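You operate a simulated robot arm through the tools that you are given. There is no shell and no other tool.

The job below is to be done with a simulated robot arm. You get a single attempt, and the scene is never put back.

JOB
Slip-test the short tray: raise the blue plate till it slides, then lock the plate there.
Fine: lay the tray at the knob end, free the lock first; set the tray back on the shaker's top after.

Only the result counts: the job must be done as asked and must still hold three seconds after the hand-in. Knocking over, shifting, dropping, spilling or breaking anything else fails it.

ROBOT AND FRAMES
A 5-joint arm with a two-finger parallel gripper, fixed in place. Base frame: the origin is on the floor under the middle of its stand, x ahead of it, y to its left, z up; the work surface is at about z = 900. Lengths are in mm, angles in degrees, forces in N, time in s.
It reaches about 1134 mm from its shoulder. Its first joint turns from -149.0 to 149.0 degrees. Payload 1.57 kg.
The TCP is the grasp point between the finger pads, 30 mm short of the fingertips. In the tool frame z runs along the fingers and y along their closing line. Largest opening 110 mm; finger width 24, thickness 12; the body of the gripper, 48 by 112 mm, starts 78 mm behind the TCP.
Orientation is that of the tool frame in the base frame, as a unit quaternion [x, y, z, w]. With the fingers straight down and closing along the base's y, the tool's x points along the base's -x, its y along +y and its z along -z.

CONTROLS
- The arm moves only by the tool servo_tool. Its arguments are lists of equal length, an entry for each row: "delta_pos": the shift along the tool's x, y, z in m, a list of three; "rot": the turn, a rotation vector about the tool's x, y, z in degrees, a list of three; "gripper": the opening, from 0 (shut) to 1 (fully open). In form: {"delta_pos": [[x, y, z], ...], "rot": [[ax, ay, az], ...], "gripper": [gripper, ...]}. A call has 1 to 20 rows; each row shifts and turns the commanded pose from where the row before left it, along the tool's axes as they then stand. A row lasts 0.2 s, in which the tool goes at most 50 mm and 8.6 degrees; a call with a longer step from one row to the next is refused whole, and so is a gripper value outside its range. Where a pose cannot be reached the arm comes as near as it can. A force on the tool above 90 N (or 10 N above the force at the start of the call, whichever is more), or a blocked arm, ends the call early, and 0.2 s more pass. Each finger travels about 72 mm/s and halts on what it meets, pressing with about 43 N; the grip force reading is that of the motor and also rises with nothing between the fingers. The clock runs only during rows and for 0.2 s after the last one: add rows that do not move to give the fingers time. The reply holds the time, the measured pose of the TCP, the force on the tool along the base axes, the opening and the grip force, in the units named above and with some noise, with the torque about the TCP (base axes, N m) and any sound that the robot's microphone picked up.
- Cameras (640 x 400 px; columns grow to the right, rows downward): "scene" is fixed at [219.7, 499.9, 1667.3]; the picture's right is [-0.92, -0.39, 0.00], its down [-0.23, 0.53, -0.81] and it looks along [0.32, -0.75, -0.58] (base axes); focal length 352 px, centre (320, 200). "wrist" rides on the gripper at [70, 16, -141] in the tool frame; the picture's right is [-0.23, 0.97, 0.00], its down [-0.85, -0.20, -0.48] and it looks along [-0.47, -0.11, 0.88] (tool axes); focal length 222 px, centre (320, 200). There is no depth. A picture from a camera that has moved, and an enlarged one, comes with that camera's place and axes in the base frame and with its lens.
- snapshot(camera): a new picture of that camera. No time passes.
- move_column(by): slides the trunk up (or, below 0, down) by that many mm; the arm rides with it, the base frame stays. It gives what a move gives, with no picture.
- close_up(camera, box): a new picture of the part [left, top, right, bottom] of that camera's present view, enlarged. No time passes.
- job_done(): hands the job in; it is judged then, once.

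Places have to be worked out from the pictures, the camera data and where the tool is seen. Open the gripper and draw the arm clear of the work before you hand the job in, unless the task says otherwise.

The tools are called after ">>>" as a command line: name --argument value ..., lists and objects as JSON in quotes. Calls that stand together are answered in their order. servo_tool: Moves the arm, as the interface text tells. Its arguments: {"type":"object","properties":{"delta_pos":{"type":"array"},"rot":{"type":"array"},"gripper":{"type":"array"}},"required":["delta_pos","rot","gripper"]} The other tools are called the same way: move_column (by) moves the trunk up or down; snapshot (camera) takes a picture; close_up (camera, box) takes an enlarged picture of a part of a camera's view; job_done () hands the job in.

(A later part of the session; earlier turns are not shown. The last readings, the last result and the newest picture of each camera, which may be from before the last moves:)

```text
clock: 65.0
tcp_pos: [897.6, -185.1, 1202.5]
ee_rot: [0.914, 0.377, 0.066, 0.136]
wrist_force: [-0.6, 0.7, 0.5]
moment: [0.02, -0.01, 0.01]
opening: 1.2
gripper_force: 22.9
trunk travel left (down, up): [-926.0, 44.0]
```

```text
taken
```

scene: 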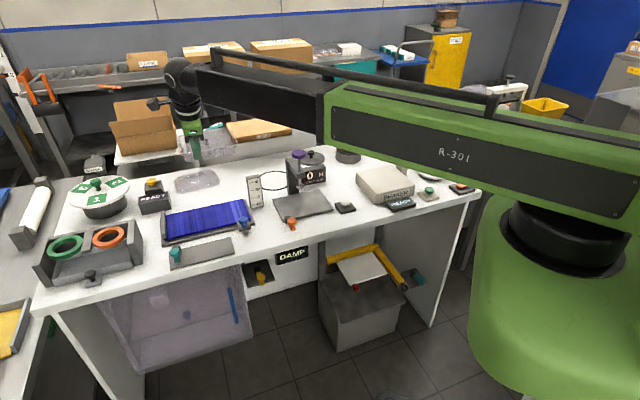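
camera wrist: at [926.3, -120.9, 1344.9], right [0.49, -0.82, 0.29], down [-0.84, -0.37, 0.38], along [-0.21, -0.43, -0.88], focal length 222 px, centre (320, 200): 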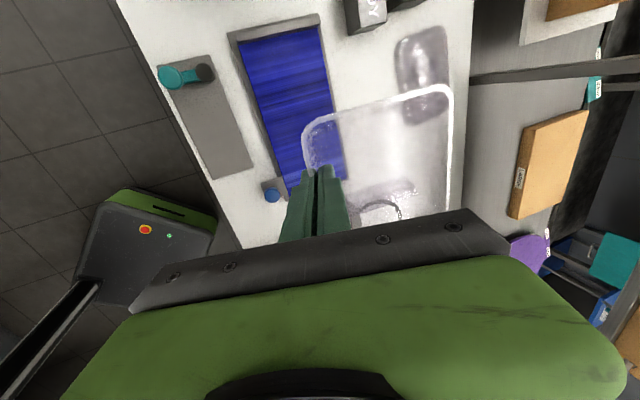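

The tool is at az 45° above the plate. I lower the tray most of the way (TCP ≈ 1000, tray bottom ≈ 955) and check its position relative to the plate.

>>> move_column --by -200

>>> snapshot --camera "wrist"

>>> close_up --camera "scene" --box '[140, 150, 290, 260]'

```text
clock: 67.1
tcp_pos: [897.4, -185.8, 1002.7]
ee_rot: [0.914, 0.377, 0.065, 0.137]
wrist_force: [-1.0, 0.3, -0.3]
moment: [0.0, 0.0, -0.01]
opening: 1.4
gripper_force: 23.1
trunk travel left (down, up): [-726.0, 244.0]
```

```text
taken
camera wrist: at [925.9, -120.9, 1145.2], right [0.49, -0.82, 0.29], down [-0.84, -0.37, 0.38], along [-0.21, -0.43, -0.88], focal length 222 px, centre (320, 200)
```

wrist: 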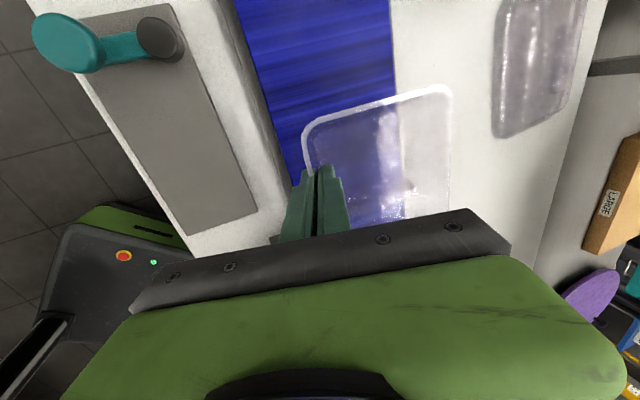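

```text
3.64 times, centred on (215, 205) of scene
camera zoom: at [219.7, 499.9, 1667.3], right [-0.92, -0.39, 0.0], down [-0.23, 0.53, -0.81], along [0.32, -0.75, -0.58], focal length 1280 px, centre (702, 182)
```

zoom: 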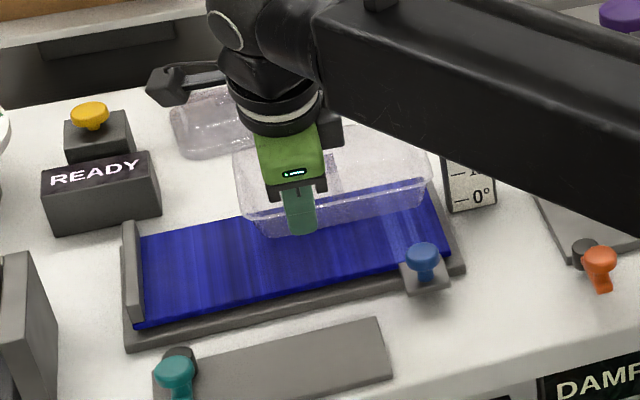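

The tray (rim corners ≈ e1 549, e2 769–883) lies well over the plate's knob end. I shift ~4 mm to the front, lower 26 mm, then finish in small steps watching the force.

>>> servo_tool --delta_pos '[[0, -0.0038, -0.0012]]' --rot '[[0, 0, 0]]' --gripper '[0]'

>>> move_column --by -26

>>> close_up --camera "scene" --box '[140, 150, 290, 260]'

>>> close_up --camera "wrist" --box '[220, 60, 480, 230]'

```text
clock: 67.5
tcp_pos: [894.5, -184.6, 1003.6]
ee_rot: [0.914, 0.377, 0.064, 0.136]
wrist_force: [1.0, -0.1, -0.9]
moment: [0.03, -0.01, 0.01]
opening: 1.2
gripper_force: 22.5
trunk travel left (down, up): [-726.0, 244.0]
```

```text
clock: 68.2
tcp_pos: [894.8, -183.1, 976.2]
ee_rot: [0.914, 0.377, 0.065, 0.137]
wrist_force: [0.7, -0.2, -0.6]
moment: [0.02, -0.03, -0.03]
opening: 1.4
gripper_force: 22.7
trunk travel left (down, up): [-700.0, 270.0]
```

```text
3.64 times, centred on (215, 205) of scene
camera zoom: at [219.7, 499.9, 1667.3], right [-0.92, -0.39, 0.0], down [-0.23, 0.53, -0.81], along [0.32, -0.75, -0.58], focal length 1280 px, centre (702, 182)
```

zoom: 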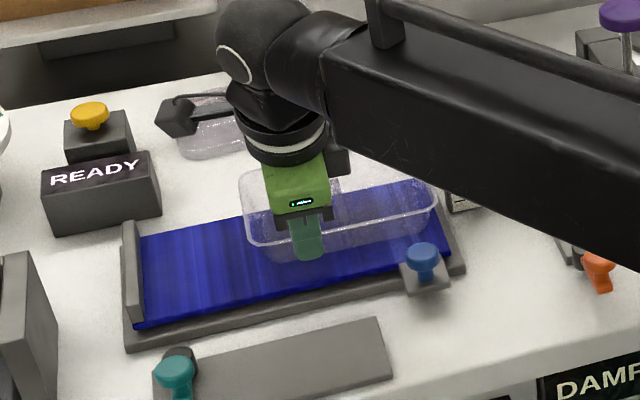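

```text
2.35 times, centred on (350, 145) of wrist
camera zoom: at [923.2, -118.4, 1119.1], right [0.49, -0.82, 0.29], down [-0.84, -0.37, 0.38], along [-0.21, -0.43, -0.88], focal length 523 px, centre (249, 329)
```

zoom: 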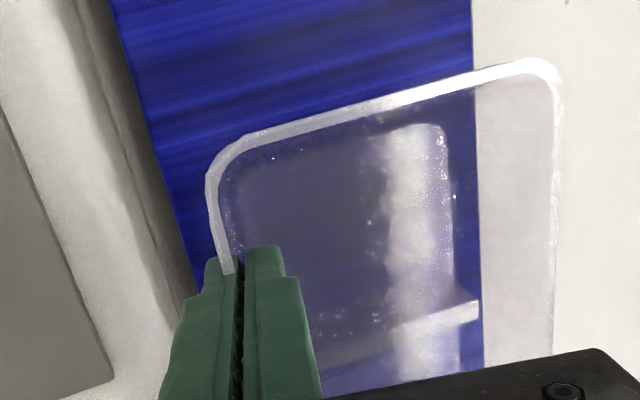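

The tray is centred on the plate's width (rim e2 ≈ 761–878 vs plate 756–885). I lower in small steps.

>>> move_column --by -4

>>> move_column --by -2

>>> move_column --by -2

```text
clock: 68.8
tcp_pos: [894.7, -183.3, 974.3]
ee_rot: [0.914, 0.377, 0.064, 0.135]
wrist_force: [-0.3, -0.1, -0.3]
moment: [-0.02, -0.02, -0.02]
opening: 1.3
gripper_force: 22.7
trunk travel left (down, up): [-696.0, 274.0]
```

```text
clock: 69.3
tcp_pos: [893.9, -184.0, 971.6]
ee_rot: [0.914, 0.377, 0.064, 0.136]
wrist_force: [0.6, 0.2, -0.1]
moment: [0.03, 0.01, 0.02]
opening: 1.3
gripper_force: 23.2
trunk travel left (down, up): [-694.0, 276.0]
```

```text
clock: 69.8
tcp_pos: [894.3, -183.8, 969.3]
ee_rot: [0.914, 0.378, 0.064, 0.136]
wrist_force: [-0.2, -0.6, -1.0]
moment: [0.01, 0.0, -0.01]
opening: 1.2
gripper_force: 22.8
trunk travel left (down, up): [-692.0, 278.0]
```

No contact force yet. I continue in 2 mm steps.

>>> move_column --by -2

>>> move_column --by -2

>>> close_up --camera "scene" --box '[180, 180, 260, 240]'

```text
clock: 70.3
tcp_pos: [895.5, -183.3, 967.1]
ee_rot: [0.914, 0.378, 0.065, 0.136]
wrist_force: [-0.3, 0.6, -0.4]
moment: [0.04, 0.03, -0.02]
opening: 1.3
gripper_force: 23.3
trunk travel left (down, up): [-690.0, 280.0]
```

```text
clock: 70.9
tcp_pos: [894.3, -184.1, 966.1]
ee_rot: [0.914, 0.378, 0.066, 0.136]
wrist_force: [0.2, 0.0, 4.9]
moment: [-0.21, 0.14, -0.03]
opening: 1.2
gripper_force: 23.2
trunk travel left (down, up): [-688.0, 282.0]
```

```text
6.67 times, centred on (220, 210) of scene
camera zoom: at [219.7, 499.9, 1667.3], right [-0.92, -0.39, 0.0], down [-0.23, 0.53, -0.81], along [0.32, -0.75, -0.58], focal length 2346 px, centre (987, 133)
```

zoom: 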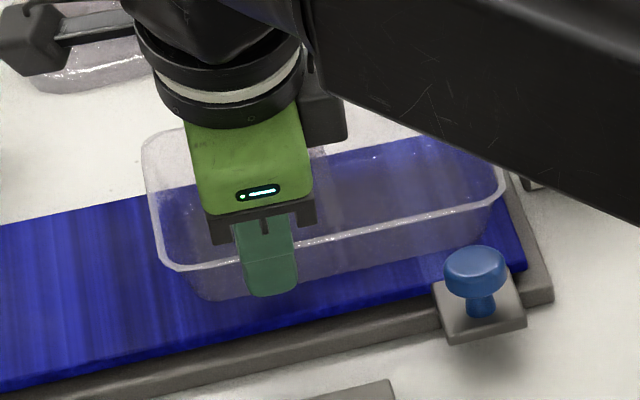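

Contact at TCP z ≈ 966 (+5 N). The tray rests on the plate; I open the fingers gently to ~30 mm.

>>> servo_tool --delta_pos '[[0, 0, 0], [0, 0, 0], [0, 0, 0], [0, 0, 0], [0, 0, 0]]' --rot '[[0, 0, 0], [0, 0, 0], [0, 0, 0], [0, 0, 0], [0, 0, 0]]' --gripper '[0.04, 0.1, 0.2, 0.28, 0.28]'

>>> close_up --camera "wrist" --box '[220, 60, 480, 230]'

>>> close_up --camera "scene" --box '[180, 180, 260, 240]'

```text
clock: 72.1
tcp_pos: [894.7, -184.5, 965.7]
ee_rot: [0.914, 0.377, 0.065, 0.136]
wrist_force: [-0.9, -0.6, 0.3]
moment: [-0.02, 0.01, 0.0]
opening: 30.9
gripper_force: 0.0
trunk travel left (down, up): [-688.0, 282.0]
```

```text
2.35 times, centred on (350, 145) of wrist
camera zoom: at [923.2, -118.4, 1107.1], right [0.49, -0.82, 0.29], down [-0.84, -0.37, 0.38], along [-0.21, -0.43, -0.88], focal length 523 px, centre (249, 329)
```

zoom: 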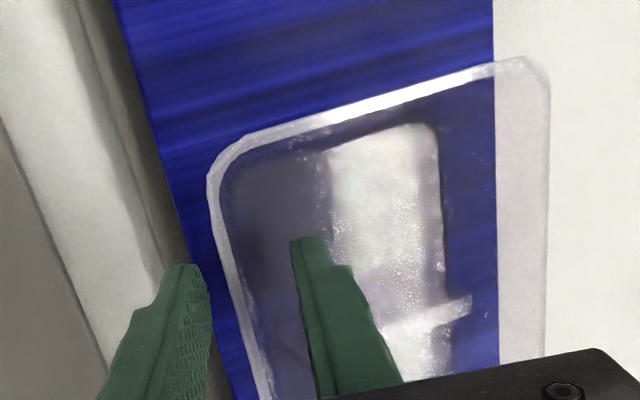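

```text
6.67 times, centred on (220, 210) of scene
camera zoom: at [219.7, 499.9, 1667.3], right [-0.92, -0.39, 0.0], down [-0.23, 0.53, -0.81], along [0.32, -0.75, -0.58], focal length 2346 px, centre (987, 133)
```

zoom: 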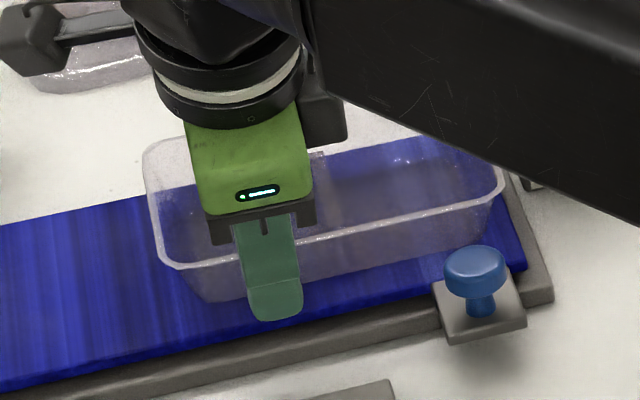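

The tray stands on the plate's knob end, released. I rise 12 mm, open a bit more and withdraw upward.

>>> move_column --by 12

>>> servo_tool --delta_pos '[[0, 0, 0], [0, 0, 0]]' --rot '[[0, 0, 0], [0, 0, 0]]' --gripper '[0.45, 0.45]'

>>> move_column --by 80

>>> snapshot --camera "wrist"

>>> close_up --camera "scene" --box '[140, 150, 290, 260]'

```text
clock: 72.7
tcp_pos: [895.3, -183.9, 978.1]
ee_rot: [0.914, 0.377, 0.065, 0.136]
wrist_force: [-0.7, 0.8, -0.1]
moment: [-0.02, -0.04, -0.01]
opening: 30.8
gripper_force: 0.0
trunk travel left (down, up): [-700.0, 270.0]
```

```text
clock: 73.3
tcp_pos: [895.5, -184.0, 977.9]
ee_rot: [0.914, 0.378, 0.065, 0.135]
wrist_force: [-0.2, -0.1, -0.1]
moment: [0.0, 0.03, 0.02]
opening: 49.7
gripper_force: 0.1
trunk travel left (down, up): [-700.0, 270.0]
```

```text
clock: 74.4
tcp_pos: [895.1, -184.5, 1056.2]
ee_rot: [0.914, 0.377, 0.064, 0.136]
wrist_force: [0.1, -0.1, 0.0]
moment: [-0.02, 0.04, 0.01]
opening: 49.3
gripper_force: 0.0
trunk travel left (down, up): [-780.0, 190.0]
```

```text
taken
camera wrist: at [923.3, -118.4, 1199.0], right [0.49, -0.82, 0.29], down [-0.84, -0.37, 0.38], along [-0.21, -0.43, -0.88], focal length 222 px, centre (320, 200)
```

wrist: 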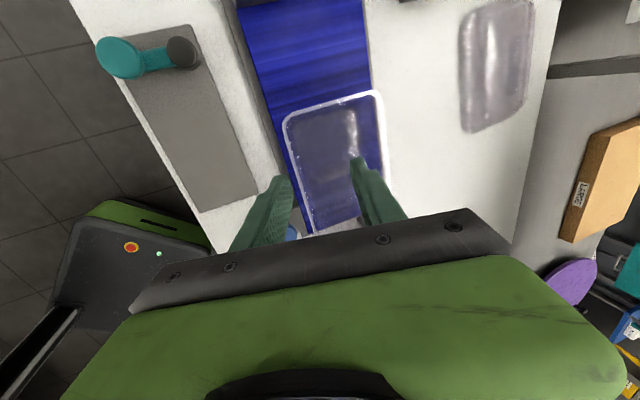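

```text
3.64 times, centred on (215, 205) of scene
camera zoom: at [219.7, 499.9, 1667.3], right [-0.92, -0.39, 0.0], down [-0.23, 0.53, -0.81], along [0.32, -0.75, -0.58], focal length 1280 px, centre (702, 182)
```

zoom: 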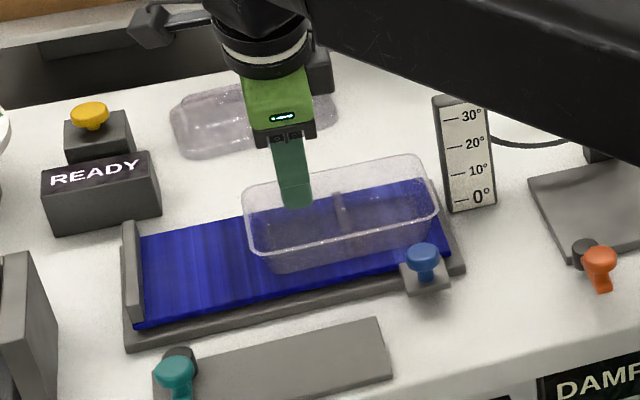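

The tray is laid at the knob end and untouched by the withdrawal. I straighten the tool and move over the blue knob.

>>> servo_tool --delta_pos '[[0, 0, 0], [0, 0, 0], [0, 0, 0], [-0.0317, -0.0124, 0], [-0.0317, -0.0124, 0], [-0.0317, -0.0124, 0], [0, 0, 0]]' --rot '[[8.55, 0, 0], [8.55, 0, 0], [0.2, -1.05, 0], [0, 0, 0], [0, 0, 0], [0, 0, 0], [0, 0, 0]]' --gripper '[0.45, 0.38, 0.36, 0.36, 0.36, 0.36, 0.36]'

>>> snapshot --camera "wrist"

>>> close_up --camera "scene" --box '[140, 150, 290, 260]'

```text
clock: 76.0
tcp_pos: [801.3, -224.3, 1047.0]
ee_rot: [0.924, 0.383, -0.001, 0.0]
wrist_force: [0.2, 0.4, -0.6]
moment: [0.03, -0.03, 0.0]
opening: 39.8
gripper_force: 0.0
out of reach, approached as far as the arm can: row 1, 4
trunk travel left (down, up): [-780.0, 190.0]
```

```text
taken
camera wrist: at [861.8, -187.5, 1188.4], right [0.53, -0.85, 0.0], down [-0.75, -0.46, 0.48], along [-0.41, -0.25, -0.88], focal length 222 px, centre (320, 200)
```

wrist: 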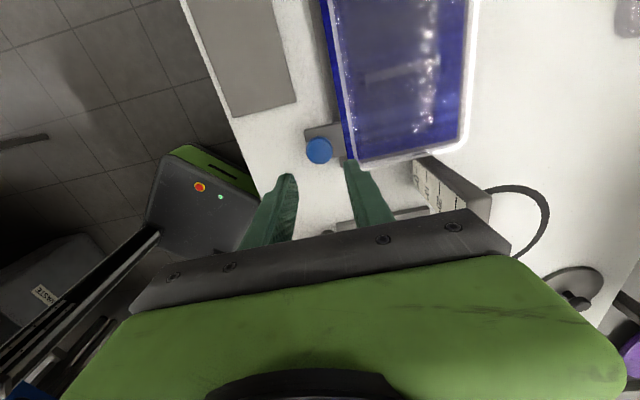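

```text
3.64 times, centred on (215, 205) of scene
camera zoom: at [219.7, 499.9, 1667.3], right [-0.92, -0.39, 0.0], down [-0.23, 0.53, -0.81], along [0.32, -0.75, -0.58], focal length 1280 px, centre (702, 182)
```

zoom: 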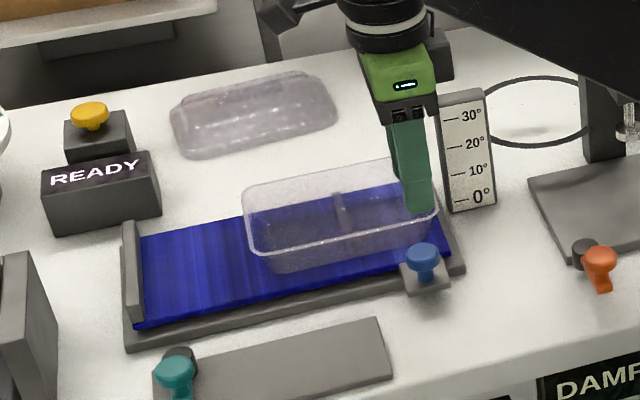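

TCP is over the knob. I lower to just above the tray's rim level and check the clearance between the back finger and the tray.

>>> move_column --by -44

>>> close_up --camera "wrist" --box '[240, 60, 440, 200]'

```text
clock: 76.9
tcp_pos: [800.4, -224.5, 1003.1]
ee_rot: [0.924, 0.383, -0.001, 0.001]
wrist_force: [0.4, 0.3, 0.8]
moment: [-0.01, 0.02, 0.0]
opening: 39.6
gripper_force: 0.0
trunk travel left (down, up): [-736.0, 234.0]
```

```text
2.86 times, centred on (340, 130) of wrist
camera zoom: at [861.6, -187.2, 1144.6], right [0.53, -0.85, 0.0], down [-0.75, -0.46, 0.48], along [-0.41, -0.25, -0.88], focal length 635 px, centre (263, 400)
```

zoom: 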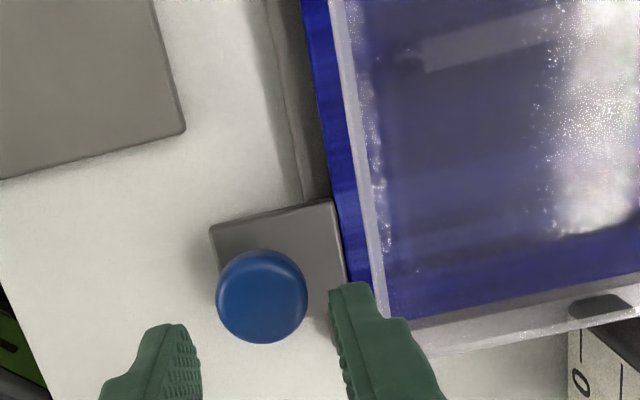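

Clearance: rim front edge at e2 ≈ 762; the back finger's outer face would be at ≈ 755 with a 36 mm opening. I narrow to 36 mm and lower to the knob, then look before gripping.

>>> servo_tool --delta_pos '[[0, 0, 0], [0, 0, 0]]' --rot '[[0, 0, 0], [0, 0, 0]]' --gripper '[0.32, 0.32]'

>>> move_column --by -22

>>> move_column --by -18

>>> close_up --camera "wrist" --box '[240, 60, 440, 200]'

>>> close_up --camera "scene" --box '[180, 160, 290, 250]'

```text
clock: 77.5
tcp_pos: [801.2, -224.8, 1002.7]
ee_rot: [0.924, 0.382, -0.002, 0.0]
wrist_force: [-0.7, -0.5, -0.1]
moment: [0.02, -0.02, 0.02]
opening: 35.0
gripper_force: 0.2
trunk travel left (down, up): [-736.0, 234.0]
```

```text
clock: 78.2
tcp_pos: [801.0, -223.3, 981.1]
ee_rot: [0.924, 0.383, 0.0, -0.001]
wrist_force: [0.1, -0.4, -0.2]
moment: [-0.02, 0.01, -0.01]
opening: 35.3
gripper_force: 0.2
trunk travel left (down, up): [-714.0, 256.0]
```

```text
clock: 78.8
tcp_pos: [800.4, -224.1, 963.1]
ee_rot: [0.924, 0.383, -0.001, 0.001]
wrist_force: [-0.1, 0.6, -0.4]
moment: [-0.01, 0.0, 0.01]
opening: 35.0
gripper_force: 0.1
trunk travel left (down, up): [-696.0, 274.0]
```

```text
2.86 times, centred on (340, 130) of wrist
camera zoom: at [861.7, -187.3, 1104.6], right [0.53, -0.85, 0.0], down [-0.75, -0.46, 0.48], along [-0.41, -0.25, -0.88], focal length 635 px, centre (263, 400)
```

zoom: 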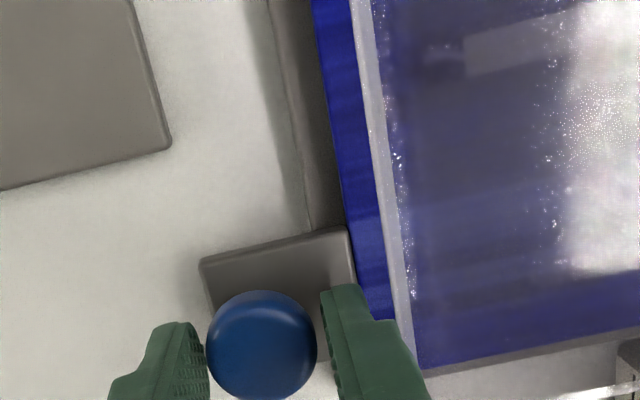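

```text
4.44 times, centred on (235, 205) of scene
camera zoom: at [219.7, 499.9, 1667.3], right [-0.92, -0.39, 0.0], down [-0.23, 0.53, -0.81], along [0.32, -0.75, -0.58], focal length 1564 px, centre (698, 178)
```

zoom: 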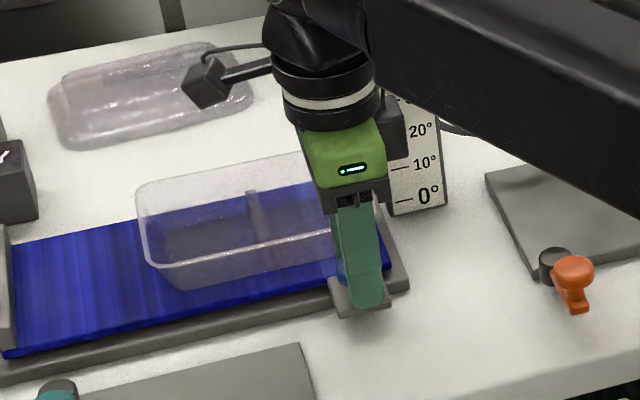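

Everything clears. I grip the knob now and begin raising with small column steps, moving the tool along the arc toward the hinge as it rises.

>>> servo_tool --delta_pos '[[0, 0, 0], [0, 0, 0], [0, 0, 0]]' --rot '[[0, 0, 0], [0, 0, 0], [0, 0, 0]]' --gripper '[0.27, 0.22, 0.22]'

>>> move_column --by 8

>>> servo_tool --delta_pos '[[0.0012, 0, 0]]' --rot '[[0, 0, 0]]' --gripper '[0.22]'

>>> close_up --camera "scene" --box '[150, 160, 290, 260]'

```text
clock: 79.6
tcp_pos: [801.2, -224.3, 962.9]
ee_rot: [0.924, 0.383, -0.001, -0.001]
wrist_force: [-0.2, -0.9, 1.7]
moment: [-0.01, 0.01, -0.01]
opening: 29.4
gripper_force: 38.6
trunk travel left (down, up): [-696.0, 274.0]
```

```text
clock: 80.2
tcp_pos: [803.4, -223.5, 971.7]
ee_rot: [0.924, 0.382, -0.001, 0.0]
wrist_force: [2.6, 3.4, -3.1]
moment: [-0.11, 0.37, 0.07]
opening: 29.6
gripper_force: 38.8
trunk travel left (down, up): [-704.0, 266.0]
```

```text
clock: 80.6
tcp_pos: [802.6, -224.0, 970.4]
ee_rot: [0.924, 0.383, -0.002, 0.001]
wrist_force: [-3.0, 2.1, -2.7]
moment: [-0.07, 0.24, 0.26]
opening: 29.5
gripper_force: 39.8
trunk travel left (down, up): [-704.0, 266.0]
```

```text
4.00 times, centred on (220, 210) of scene
camera zoom: at [219.7, 499.9, 1667.3], right [-0.92, -0.39, 0.0], down [-0.23, 0.53, -0.81], along [0.32, -0.75, -0.58], focal length 1408 px, centre (720, 160)
```

zoom: 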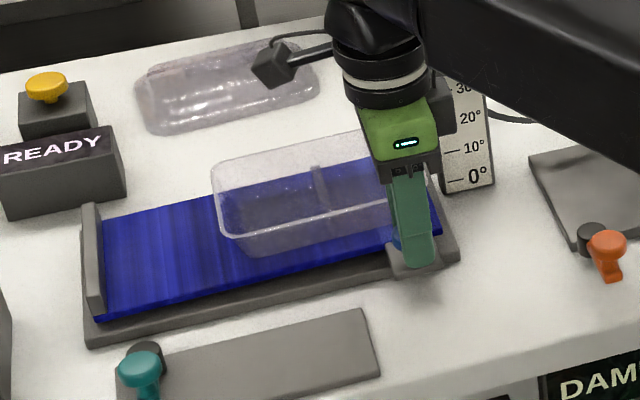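

Raised ≈ 2°, force small, tray has not moved. I continue to ≈ 4°.

>>> move_column --by 4.5

>>> servo_tool --delta_pos '[[0.0008, 0, 0]]' --rot '[[0, 0, 0]]' --gripper '[0.22]'

>>> move_column --by 4.4

>>> servo_tool --delta_pos '[[0.0008, 0, 0]]' --rot '[[0, 0, 0]]' --gripper '[0.22]'

>>> close_up --camera "scene" --box '[150, 160, 290, 260]'

>>> snapshot --camera "wrist"

```text
clock: 81.1
tcp_pos: [801.6, -223.3, 975.6]
ee_rot: [0.924, 0.383, -0.001, 0.001]
wrist_force: [-3.9, 4.0, -5.5]
moment: [-0.58, 0.79, -0.02]
opening: 29.5
gripper_force: 39.4
trunk travel left (down, up): [-708.0, 262.0]
```

```text
clock: 81.5
tcp_pos: [802.5, -223.5, 975.8]
ee_rot: [0.924, 0.382, -0.003, 0.001]
wrist_force: [-7.6, 1.2, -4.3]
moment: [-0.43, 0.73, 0.12]
opening: 29.8
gripper_force: 39.3
trunk travel left (down, up): [-708.0, 262.0]
```

```text
clock: 82.1
tcp_pos: [802.1, -223.2, 979.5]
ee_rot: [0.924, 0.382, 0.0, 0.001]
wrist_force: [-4.6, 2.7, -4.2]
moment: [-0.5, 0.74, 0.02]
opening: 29.5
gripper_force: 39.8
trunk travel left (down, up): [-713.0, 257.0]
```

```text
clock: 82.5
tcp_pos: [803.7, -222.1, 979.3]
ee_rot: [0.924, 0.383, -0.001, 0.001]
wrist_force: [-6.0, 0.7, -2.7]
moment: [-0.23, 0.5, 0.12]
opening: 29.7
gripper_force: 39.1
trunk travel left (down, up): [-713.0, 257.0]
```

```text
4.00 times, centred on (220, 210) of scene
camera zoom: at [219.7, 499.9, 1667.3], right [-0.92, -0.39, 0.0], down [-0.23, 0.53, -0.81], along [0.32, -0.75, -0.58], focal length 1408 px, centre (720, 160)
```

zoom: 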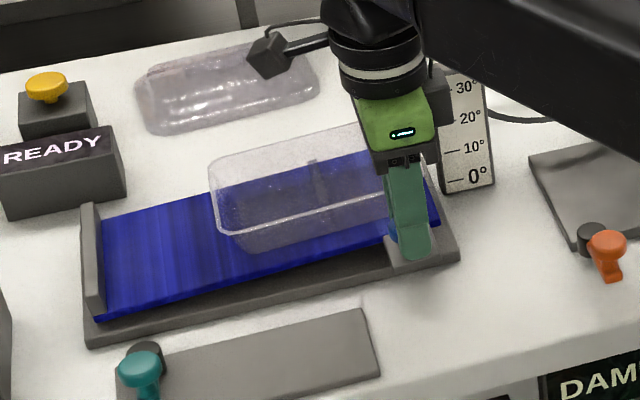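

```text
taken
camera wrist: at [863.6, -185.5, 1121.7], right [0.53, -0.85, 0.0], down [-0.75, -0.46, 0.48], along [-0.41, -0.25, -0.88], focal length 222 px, centre (320, 200)
```

wrist: 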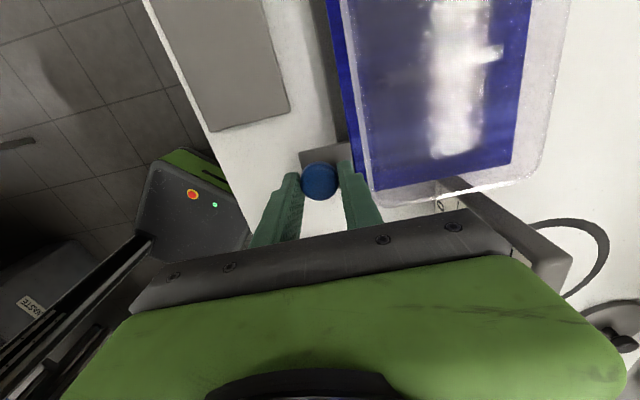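

≈ 4°, tray still in place. I continue, one degree per step from here on.

>>> move_column --by 4.2

>>> servo_tool --delta_pos '[[0.0009, 0, 0]]' --rot '[[0, 0, 0]]' --gripper '[0.22]'

>>> move_column --by 4.2

>>> servo_tool --delta_pos '[[0.0009, 0, 0]]' --rot '[[0, 0, 0]]' --gripper '[0.22]'

>>> close_up --camera "scene" --box '[150, 160, 290, 260]'

>>> close_up --camera "wrist" --box '[300, 50, 600, 240]'

```text
clock: 83.0
tcp_pos: [803.8, -221.7, 983.2]
ee_rot: [0.924, 0.383, -0.001, 0.001]
wrist_force: [-5.1, 2.8, -4.9]
moment: [-0.46, 0.71, -0.01]
opening: 29.7
gripper_force: 38.5
trunk travel left (down, up): [-717.0, 253.0]
```

```text
clock: 83.4
tcp_pos: [803.7, -222.6, 983.8]
ee_rot: [0.924, 0.382, -0.001, 0.0]
wrist_force: [-7.6, 1.8, -2.8]
moment: [-0.41, 0.61, 0.13]
opening: 29.6
gripper_force: 39.4
trunk travel left (down, up): [-717.0, 253.0]
```

```text
clock: 83.9
tcp_pos: [803.6, -221.4, 988.6]
ee_rot: [0.924, 0.383, -0.001, 0.001]
wrist_force: [-6.0, 4.8, -4.9]
moment: [-0.42, 0.72, -0.02]
opening: 29.8
gripper_force: 39.0
trunk travel left (down, up): [-721.0, 249.0]
```

```text
clock: 84.3
tcp_pos: [804.1, -221.3, 989.5]
ee_rot: [0.924, 0.383, -0.002, 0.001]
wrist_force: [-9.4, 0.2, -2.4]
moment: [-0.21, 0.55, 0.18]
opening: 29.4
gripper_force: 39.1
trunk travel left (down, up): [-721.0, 249.0]
```

```text
4.00 times, centred on (220, 210) of scene
camera zoom: at [219.7, 499.9, 1667.3], right [-0.92, -0.39, 0.0], down [-0.23, 0.53, -0.81], along [0.32, -0.75, -0.58], focal length 1408 px, centre (720, 160)
```

zoom: 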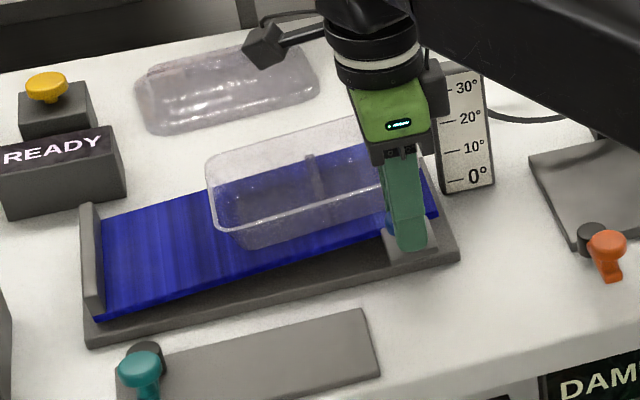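

```text
2.11 times, centred on (450, 145) of wrist
camera zoom: at [865.0, -184.1, 1130.3], right [0.53, -0.85, 0.0], down [-0.75, -0.46, 0.48], along [-0.41, -0.25, -0.88], focal length 468 px, centre (46, 316)
```

zoom: 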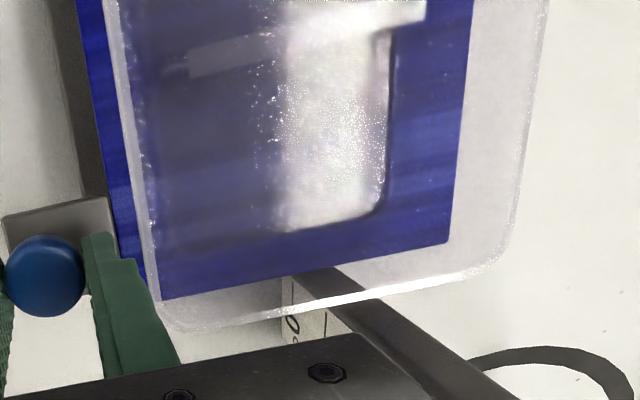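

≈ 6°, tray unchanged relative to the plate's end. I keep going one degree at a time with a smaller forward shift.

>>> move_column --by 4.2

>>> servo_tool --delta_pos '[[0.0007, 0, 0], [0, 0, 0]]' --rot '[[0, 0, 0], [0, 0, 0]]' --gripper '[0.22, 0.22]'

>>> close_up --camera "wrist" --box '[300, 50, 600, 240]'

```text
clock: 84.9
tcp_pos: [804.4, -220.5, 992.3]
ee_rot: [0.924, 0.383, -0.001, 0.002]
wrist_force: [-5.6, 3.1, -5.4]
moment: [-0.44, 0.75, -0.03]
opening: 29.5
gripper_force: 39.7
trunk travel left (down, up): [-725.0, 245.0]
```

```text
clock: 85.5
tcp_pos: [805.9, -220.4, 993.5]
ee_rot: [0.924, 0.382, 0.0, 0.001]
wrist_force: [-7.1, 0.6, -2.7]
moment: [-0.28, 0.45, 0.07]
opening: 29.9
gripper_force: 39.3
trunk travel left (down, up): [-725.0, 245.0]
```

```text
2.11 times, centred on (450, 145) of wrist
camera zoom: at [865.7, -183.4, 1134.4], right [0.53, -0.85, 0.0], down [-0.75, -0.46, 0.48], along [-0.41, -0.25, -0.88], focal length 468 px, centre (46, 316)
```

zoom: 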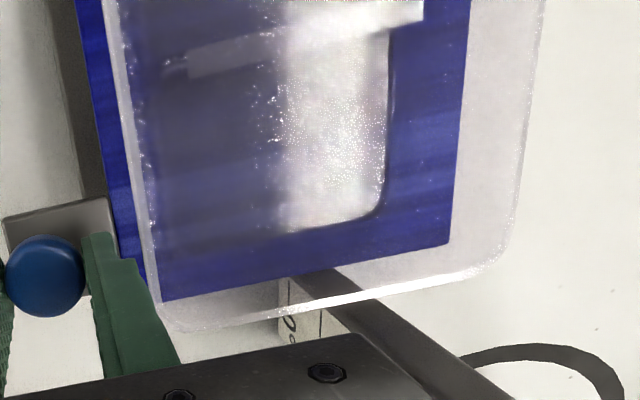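

≈ 7°, no slip. Next two degrees with a picture after each.

>>> move_column --by 4.2

>>> servo_tool --delta_pos '[[0.0008, 0, 0], [0, 0, 0]]' --rot '[[0, 0, 0], [0, 0, 0]]' --gripper '[0.22, 0.22]'

>>> close_up --camera "wrist" --box '[300, 50, 600, 240]'

```text
clock: 86.0
tcp_pos: [803.8, -219.9, 997.7]
ee_rot: [0.924, 0.382, 0.0, 0.001]
wrist_force: [-4.2, 3.9, -4.6]
moment: [-0.43, 0.74, 0.0]
opening: 29.7
gripper_force: 38.7
trunk travel left (down, up): [-729.0, 241.0]
```

```text
clock: 86.6
tcp_pos: [805.5, -219.4, 996.5]
ee_rot: [0.924, 0.381, -0.001, 0.001]
wrist_force: [-6.7, -2.0, -1.9]
moment: [-0.27, 0.36, 0.14]
opening: 29.7
gripper_force: 39.0
trunk travel left (down, up): [-729.0, 241.0]
```

```text
2.11 times, centred on (450, 145) of wrist
camera zoom: at [866.4, -182.6, 1138.6], right [0.53, -0.85, 0.0], down [-0.75, -0.46, 0.48], along [-0.41, -0.25, -0.88], focal length 468 px, centre (46, 316)
```

zoom: 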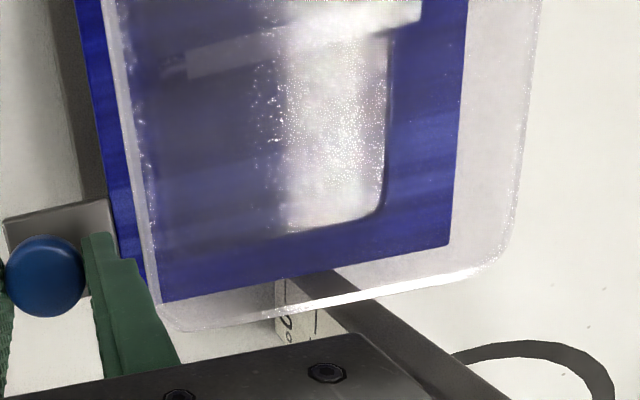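

≈ 8°, still no slip (tray end unchanged relative to the plate end). Next degree.

>>> move_column --by 4.2

>>> servo_tool --delta_pos '[[0.0009, 0, 0], [0, 0, 0]]' --rot '[[0, 0, 0], [0, 0, 0]]' --gripper '[0.22, 0.22]'

>>> close_up --camera "wrist" --box '[300, 50, 600, 240]'

>>> close_up --camera "scene" --box '[150, 160, 290, 260]'

```text
clock: 87.1
tcp_pos: [806.4, -217.4, 1001.0]
ee_rot: [0.924, 0.383, -0.001, 0.001]
wrist_force: [-3.4, 1.6, -5.1]
moment: [-0.51, 0.71, -0.03]
opening: 29.5
gripper_force: 38.9
trunk travel left (down, up): [-734.0, 236.0]
```

```text
clock: 87.7
tcp_pos: [806.5, -218.8, 999.9]
ee_rot: [0.924, 0.382, -0.001, 0.0]
wrist_force: [-1.6, -3.1, -0.8]
moment: [-0.15, 0.14, 0.09]
opening: 29.4
gripper_force: 39.3
trunk travel left (down, up): [-734.0, 236.0]
```

```text
2.11 times, centred on (450, 145) of wrist
camera zoom: at [867.1, -181.9, 1142.5], right [0.53, -0.85, 0.0], down [-0.75, -0.46, 0.48], along [-0.41, -0.25, -0.88], focal length 468 px, centre (46, 316)
```

zoom: 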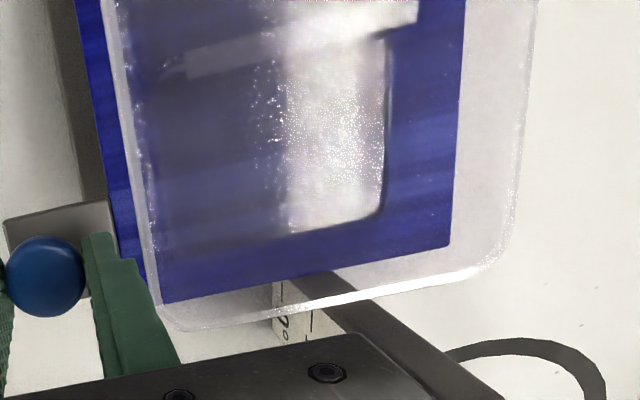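

```text
4.00 times, centred on (220, 210) of scene
camera zoom: at [219.7, 499.9, 1667.3], right [-0.92, -0.39, 0.0], down [-0.23, 0.53, -0.81], along [0.32, -0.75, -0.58], focal length 1408 px, centre (720, 160)
```

zoom: 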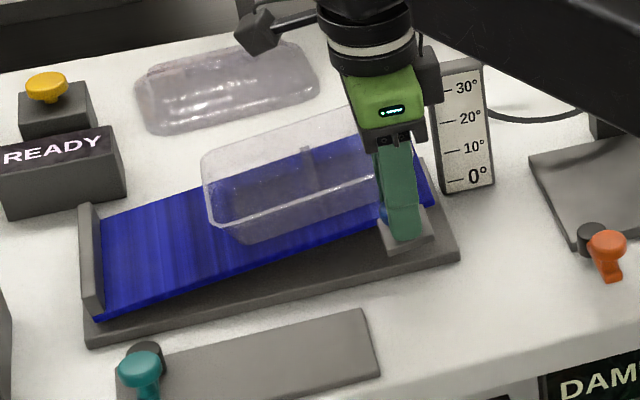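

≈ 9°, no slip. Next degree.

>>> move_column --by 4.2

>>> servo_tool --delta_pos '[[0.001, 0, 0], [0, 0, 0]]' --rot '[[0, 0, 0], [0, 0, 0]]' --gripper '[0.22, 0.22]'

>>> close_up --camera "wrist" --box '[300, 50, 600, 240]'

```text
clock: 88.3
tcp_pos: [807.3, -218.8, 1004.5]
ee_rot: [0.924, 0.383, 0.0, 0.0]
wrist_force: [2.0, -1.5, -5.3]
moment: [-0.53, 0.58, 0.02]
opening: 29.5
gripper_force: 39.3
trunk travel left (down, up): [-738.0, 232.0]
```

```text
clock: 88.9
tcp_pos: [806.5, -217.9, 1004.3]
ee_rot: [0.924, 0.382, -0.001, 0.0]
wrist_force: [1.3, -3.8, -3.2]
moment: [-0.22, 0.11, 0.05]
opening: 29.7
gripper_force: 39.1
trunk travel left (down, up): [-738.0, 232.0]
```

```text
2.11 times, centred on (450, 145) of wrist
camera zoom: at [868.0, -181.2, 1146.3], right [0.53, -0.85, 0.0], down [-0.75, -0.46, 0.48], along [-0.41, -0.25, -0.88], focal length 468 px, centre (46, 316)
```

zoom: 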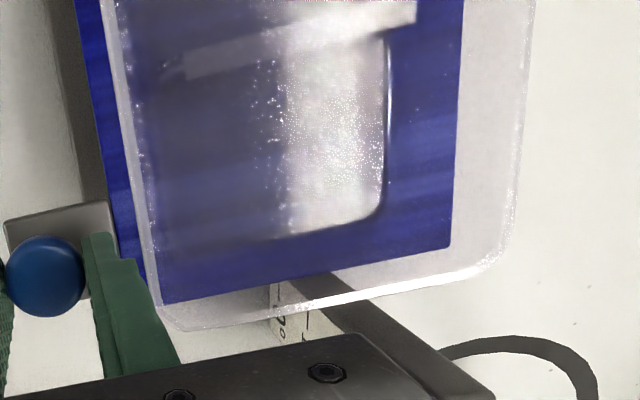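

≈ 10°, no slip. Next degree.

>>> move_column --by 4.2

>>> servo_tool --delta_pos '[[0.0012, 0, 0], [0, 0, 0]]' --rot '[[0, 0, 0], [0, 0, 0]]' --gripper '[0.22, 0.22]'

>>> close_up --camera "wrist" --box '[300, 50, 600, 240]'

```text
clock: 89.4
tcp_pos: [808.7, -217.6, 1008.0]
ee_rot: [0.924, 0.383, -0.001, 0.0]
wrist_force: [5.1, -0.6, -6.4]
moment: [-0.55, 0.55, -0.02]
opening: 29.2
gripper_force: 38.7
trunk travel left (down, up): [-742.0, 228.0]
```

```text
clock: 90.0
tcp_pos: [807.8, -216.8, 1009.0]
ee_rot: [0.924, 0.382, -0.002, 0.001]
wrist_force: [1.9, -1.3, -5.2]
moment: [-0.44, 0.5, 0.07]
opening: 29.7
gripper_force: 39.0
trunk travel left (down, up): [-742.0, 228.0]
```

```text
2.11 times, centred on (450, 145) of wrist
camera zoom: at [868.9, -180.4, 1150.4], right [0.53, -0.85, 0.0], down [-0.75, -0.46, 0.48], along [-0.41, -0.25, -0.88], focal length 468 px, centre (46, 316)
```

zoom: 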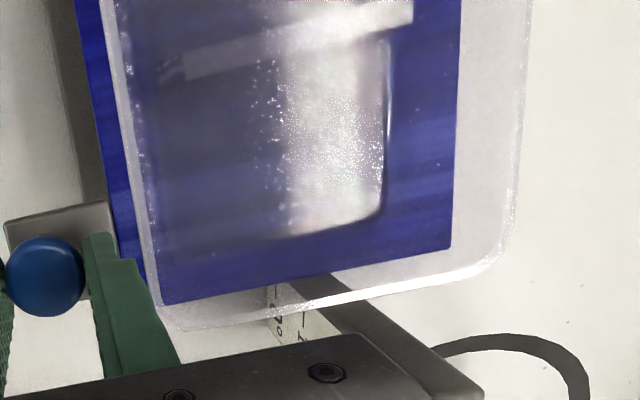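

≈ 11°, no slip. Next degree.

>>> move_column --by 4.1

>>> servo_tool --delta_pos '[[0.0015, 0, 0], [0, 0, 0]]' --rot '[[0, 0, 0], [0, 0, 0]]' --gripper '[0.22, 0.22]'

>>> close_up --camera "wrist" --box '[300, 50, 600, 240]'

```text
clock: 90.5
tcp_pos: [808.9, -216.9, 1012.7]
ee_rot: [0.924, 0.384, -0.001, 0.0]
wrist_force: [4.3, 1.4, -7.0]
moment: [-0.46, 0.57, -0.03]
opening: 29.7
gripper_force: 39.7
trunk travel left (down, up): [-746.0, 224.0]
```

```text
clock: 91.1
tcp_pos: [808.7, -216.1, 1013.4]
ee_rot: [0.925, 0.381, -0.001, 0.0]
wrist_force: [1.0, -4.0, -3.4]
moment: [-0.42, 0.42, 0.08]
opening: 29.7
gripper_force: 39.2
trunk travel left (down, up): [-746.0, 224.0]
```

```text
2.11 times, centred on (450, 145) of wrist
camera zoom: at [869.8, -179.4, 1154.6], right [0.53, -0.85, 0.0], down [-0.75, -0.46, 0.48], along [-0.41, -0.25, -0.88], focal length 468 px, centre (46, 316)
```

zoom: 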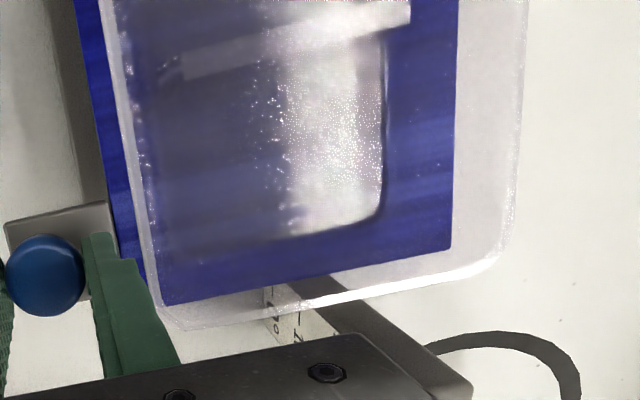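

≈ 12°, no slip. Next degree.

>>> move_column --by 4.1

>>> servo_tool --delta_pos '[[0.0015, 0, 0], [0, 0, 0]]' --rot '[[0, 0, 0], [0, 0, 0]]' --gripper '[0.22, 0.22]'

>>> close_up --camera "wrist" --box '[300, 50, 600, 240]'

>>> close_up --camera "scene" --box '[150, 160, 290, 260]'

```text
clock: 91.7
tcp_pos: [809.8, -215.9, 1016.5]
ee_rot: [0.924, 0.383, -0.001, 0.0]
wrist_force: [3.4, -1.8, -5.5]
moment: [-0.57, 0.57, -0.02]
opening: 29.6
gripper_force: 39.5
trunk travel left (down, up): [-750.0, 220.0]
```

```text
clock: 92.2
tcp_pos: [810.3, -215.5, 1017.3]
ee_rot: [0.924, 0.382, -0.002, 0.001]
wrist_force: [-3.6, -6.0, -4.0]
moment: [-0.79, 0.75, 0.07]
opening: 29.7
gripper_force: 38.9
trunk travel left (down, up): [-750.0, 220.0]
```

```text
2.11 times, centred on (450, 145) of wrist
camera zoom: at [870.8, -178.5, 1158.7], right [0.53, -0.85, 0.0], down [-0.75, -0.46, 0.48], along [-0.41, -0.25, -0.88], focal length 468 px, centre (46, 316)
```

zoom: 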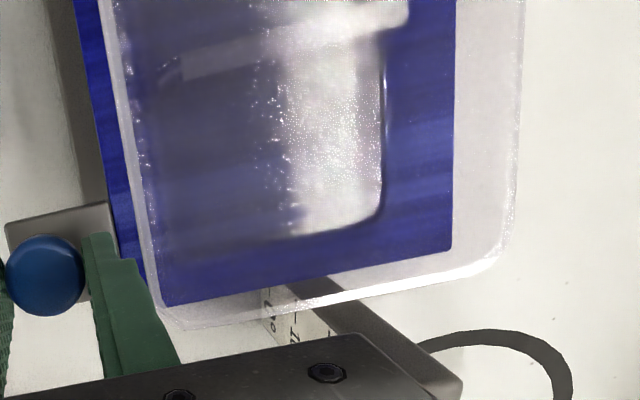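

```text
4.00 times, centred on (220, 210) of scene
camera zoom: at [219.7, 499.9, 1667.3], right [-0.92, -0.39, 0.0], down [-0.23, 0.53, -0.81], along [0.32, -0.75, -0.58], focal length 1408 px, centre (720, 160)
```

zoom: 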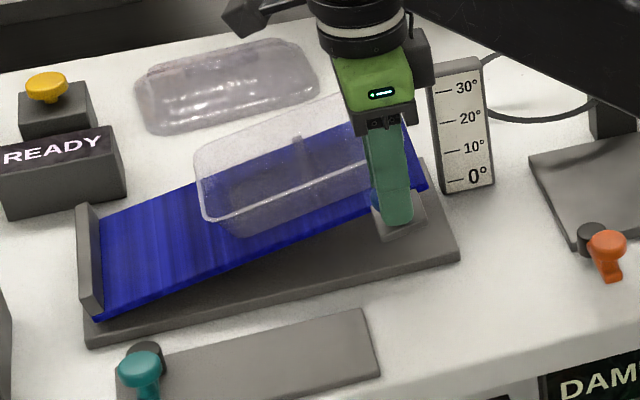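

≈ 13°, the tray still holds. Next degree.

>>> move_column --by 4.1

>>> servo_tool --delta_pos '[[0.0013, 0, 0], [0, 0, 0]]' --rot '[[0, 0, 0], [0, 0, 0]]' --gripper '[0.22, 0.22]'

>>> close_up --camera "wrist" --box '[300, 50, 600, 240]'

```text
clock: 92.8
tcp_pos: [810.6, -213.2, 1020.8]
ee_rot: [0.924, 0.382, -0.001, 0.0]
wrist_force: [1.8, -3.0, -4.2]
moment: [-0.59, 0.57, 0.03]
opening: 29.6
gripper_force: 39.5
trunk travel left (down, up): [-754.0, 216.0]
```

```text
clock: 93.4
tcp_pos: [810.8, -215.1, 1020.9]
ee_rot: [0.924, 0.382, -0.003, 0.001]
wrist_force: [-4.5, -3.7, -4.2]
moment: [-0.66, 0.8, 0.05]
opening: 29.8
gripper_force: 38.9
trunk travel left (down, up): [-754.0, 216.0]
```

```text
2.11 times, centred on (450, 145) of wrist
camera zoom: at [871.9, -177.4, 1163.1], right [0.53, -0.85, 0.0], down [-0.75, -0.46, 0.48], along [-0.41, -0.25, -0.88], focal length 468 px, centre (46, 316)
```

zoom: 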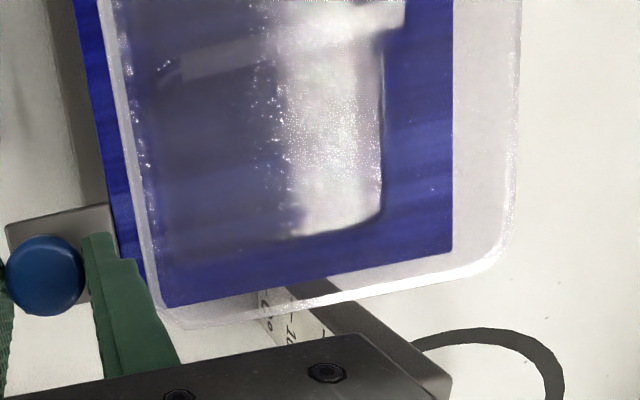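

≈ 14°, no slip. Next degree.

>>> move_column --by 4.1

>>> servo_tool --delta_pos '[[0.0014, 0, 0], [0, 0, 0]]' --rot '[[0, 0, 0], [0, 0, 0]]' --gripper '[0.22, 0.22]'

>>> close_up --camera "wrist" --box '[300, 50, 600, 240]'

```text
clock: 93.9
tcp_pos: [812.0, -212.6, 1024.4]
ee_rot: [0.924, 0.383, 0.0, 0.0]
wrist_force: [-1.3, 0.8, -5.5]
moment: [-0.5, 0.64, 0.04]
opening: 29.9
gripper_force: 39.3
trunk travel left (down, up): [-758.0, 212.0]
```

```text
clock: 94.5
tcp_pos: [812.8, -213.4, 1025.5]
ee_rot: [0.924, 0.382, -0.001, 0.001]
wrist_force: [-6.8, -1.7, -2.1]
moment: [-0.52, 0.77, 0.1]
opening: 29.6
gripper_force: 38.6
trunk travel left (down, up): [-758.0, 212.0]
```

```text
2.11 times, centred on (450, 145) of wrist
camera zoom: at [873.0, -176.2, 1167.4], right [0.53, -0.85, 0.0], down [-0.75, -0.46, 0.48], along [-0.41, -0.25, -0.88], focal length 468 px, centre (46, 316)
```

zoom: 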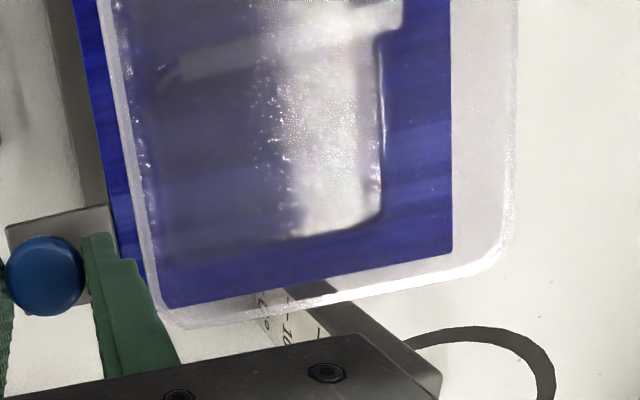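

≈ 15°, no slip. Next degree.

>>> move_column --by 4.1

>>> servo_tool --delta_pos '[[0.0014, 0, 0], [0, 0, 0]]' --rot '[[0, 0, 0], [0, 0, 0]]' --gripper '[0.22, 0.22]'

>>> close_up --camera "wrist" --box '[300, 50, 600, 240]'

>>> close_up --camera "scene" --box '[150, 160, 290, 260]'

```text
clock: 95.0
tcp_pos: [814.3, -212.3, 1028.9]
ee_rot: [0.924, 0.383, -0.001, 0.0]
wrist_force: [-3.0, 2.7, -4.3]
moment: [-0.43, 0.65, 0.01]
opening: 29.8
gripper_force: 39.2
trunk travel left (down, up): [-763.0, 207.0]
```

```text
clock: 95.6
tcp_pos: [813.3, -212.2, 1028.7]
ee_rot: [0.924, 0.382, 0.0, 0.001]
wrist_force: [-4.0, 0.6, -2.4]
moment: [-0.21, 0.35, 0.1]
opening: 29.9
gripper_force: 39.2
trunk travel left (down, up): [-763.0, 207.0]
```

```text
2.11 times, centred on (450, 145) of wrist
camera zoom: at [874.0, -175.1, 1171.5], right [0.53, -0.85, 0.0], down [-0.75, -0.46, 0.48], along [-0.41, -0.25, -0.88], focal length 468 px, centre (46, 316)
```

zoom: 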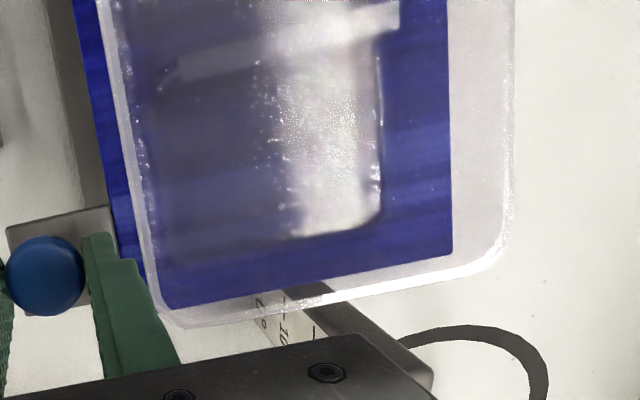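

```text
4.00 times, centred on (220, 210) of scene
camera zoom: at [219.7, 499.9, 1667.3], right [-0.92, -0.39, 0.0], down [-0.23, 0.53, -0.81], along [0.32, -0.75, -0.58], focal length 1408 px, centre (720, 160)
```

zoom: 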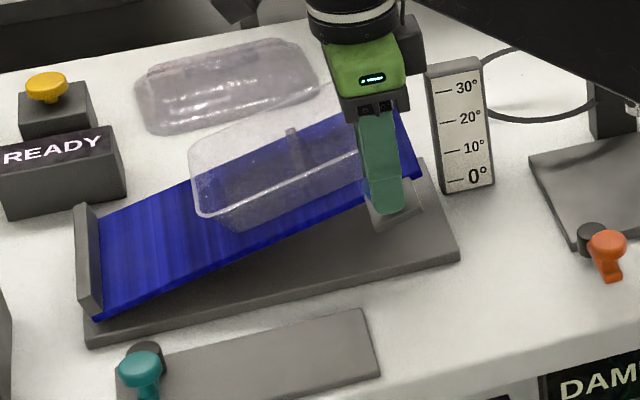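

≈ 16°, still holding. Next degree.

>>> move_column --by 4.1

>>> servo_tool --delta_pos '[[0.0015, 0, 0], [0, 0, 0]]' --rot '[[0, 0, 0], [0, 0, 0]]' --gripper '[0.22, 0.22]'

>>> close_up --camera "wrist" --box '[300, 50, 600, 240]'

```text
clock: 96.2
tcp_pos: [815.0, -211.9, 1033.3]
ee_rot: [0.924, 0.381, -0.001, 0.001]
wrist_force: [-1.0, 5.4, -5.8]
moment: [-0.41, 0.61, 0.03]
opening: 29.6
gripper_force: 39.0
trunk travel left (down, up): [-767.0, 203.0]
```

```text
clock: 96.8
tcp_pos: [813.7, -211.2, 1032.5]
ee_rot: [0.924, 0.383, -0.002, 0.001]
wrist_force: [-3.1, 2.0, -4.2]
moment: [-0.28, 0.47, 0.07]
opening: 29.7
gripper_force: 39.0
trunk travel left (down, up): [-767.0, 203.0]
```

```text
2.11 times, centred on (450, 145) of wrist
camera zoom: at [875.2, -174.0, 1175.4], right [0.53, -0.85, 0.0], down [-0.75, -0.46, 0.48], along [-0.41, -0.25, -0.88], focal length 468 px, centre (46, 316)
```

zoom: 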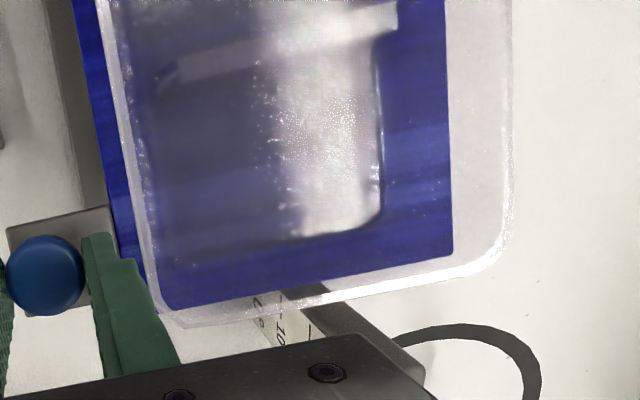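

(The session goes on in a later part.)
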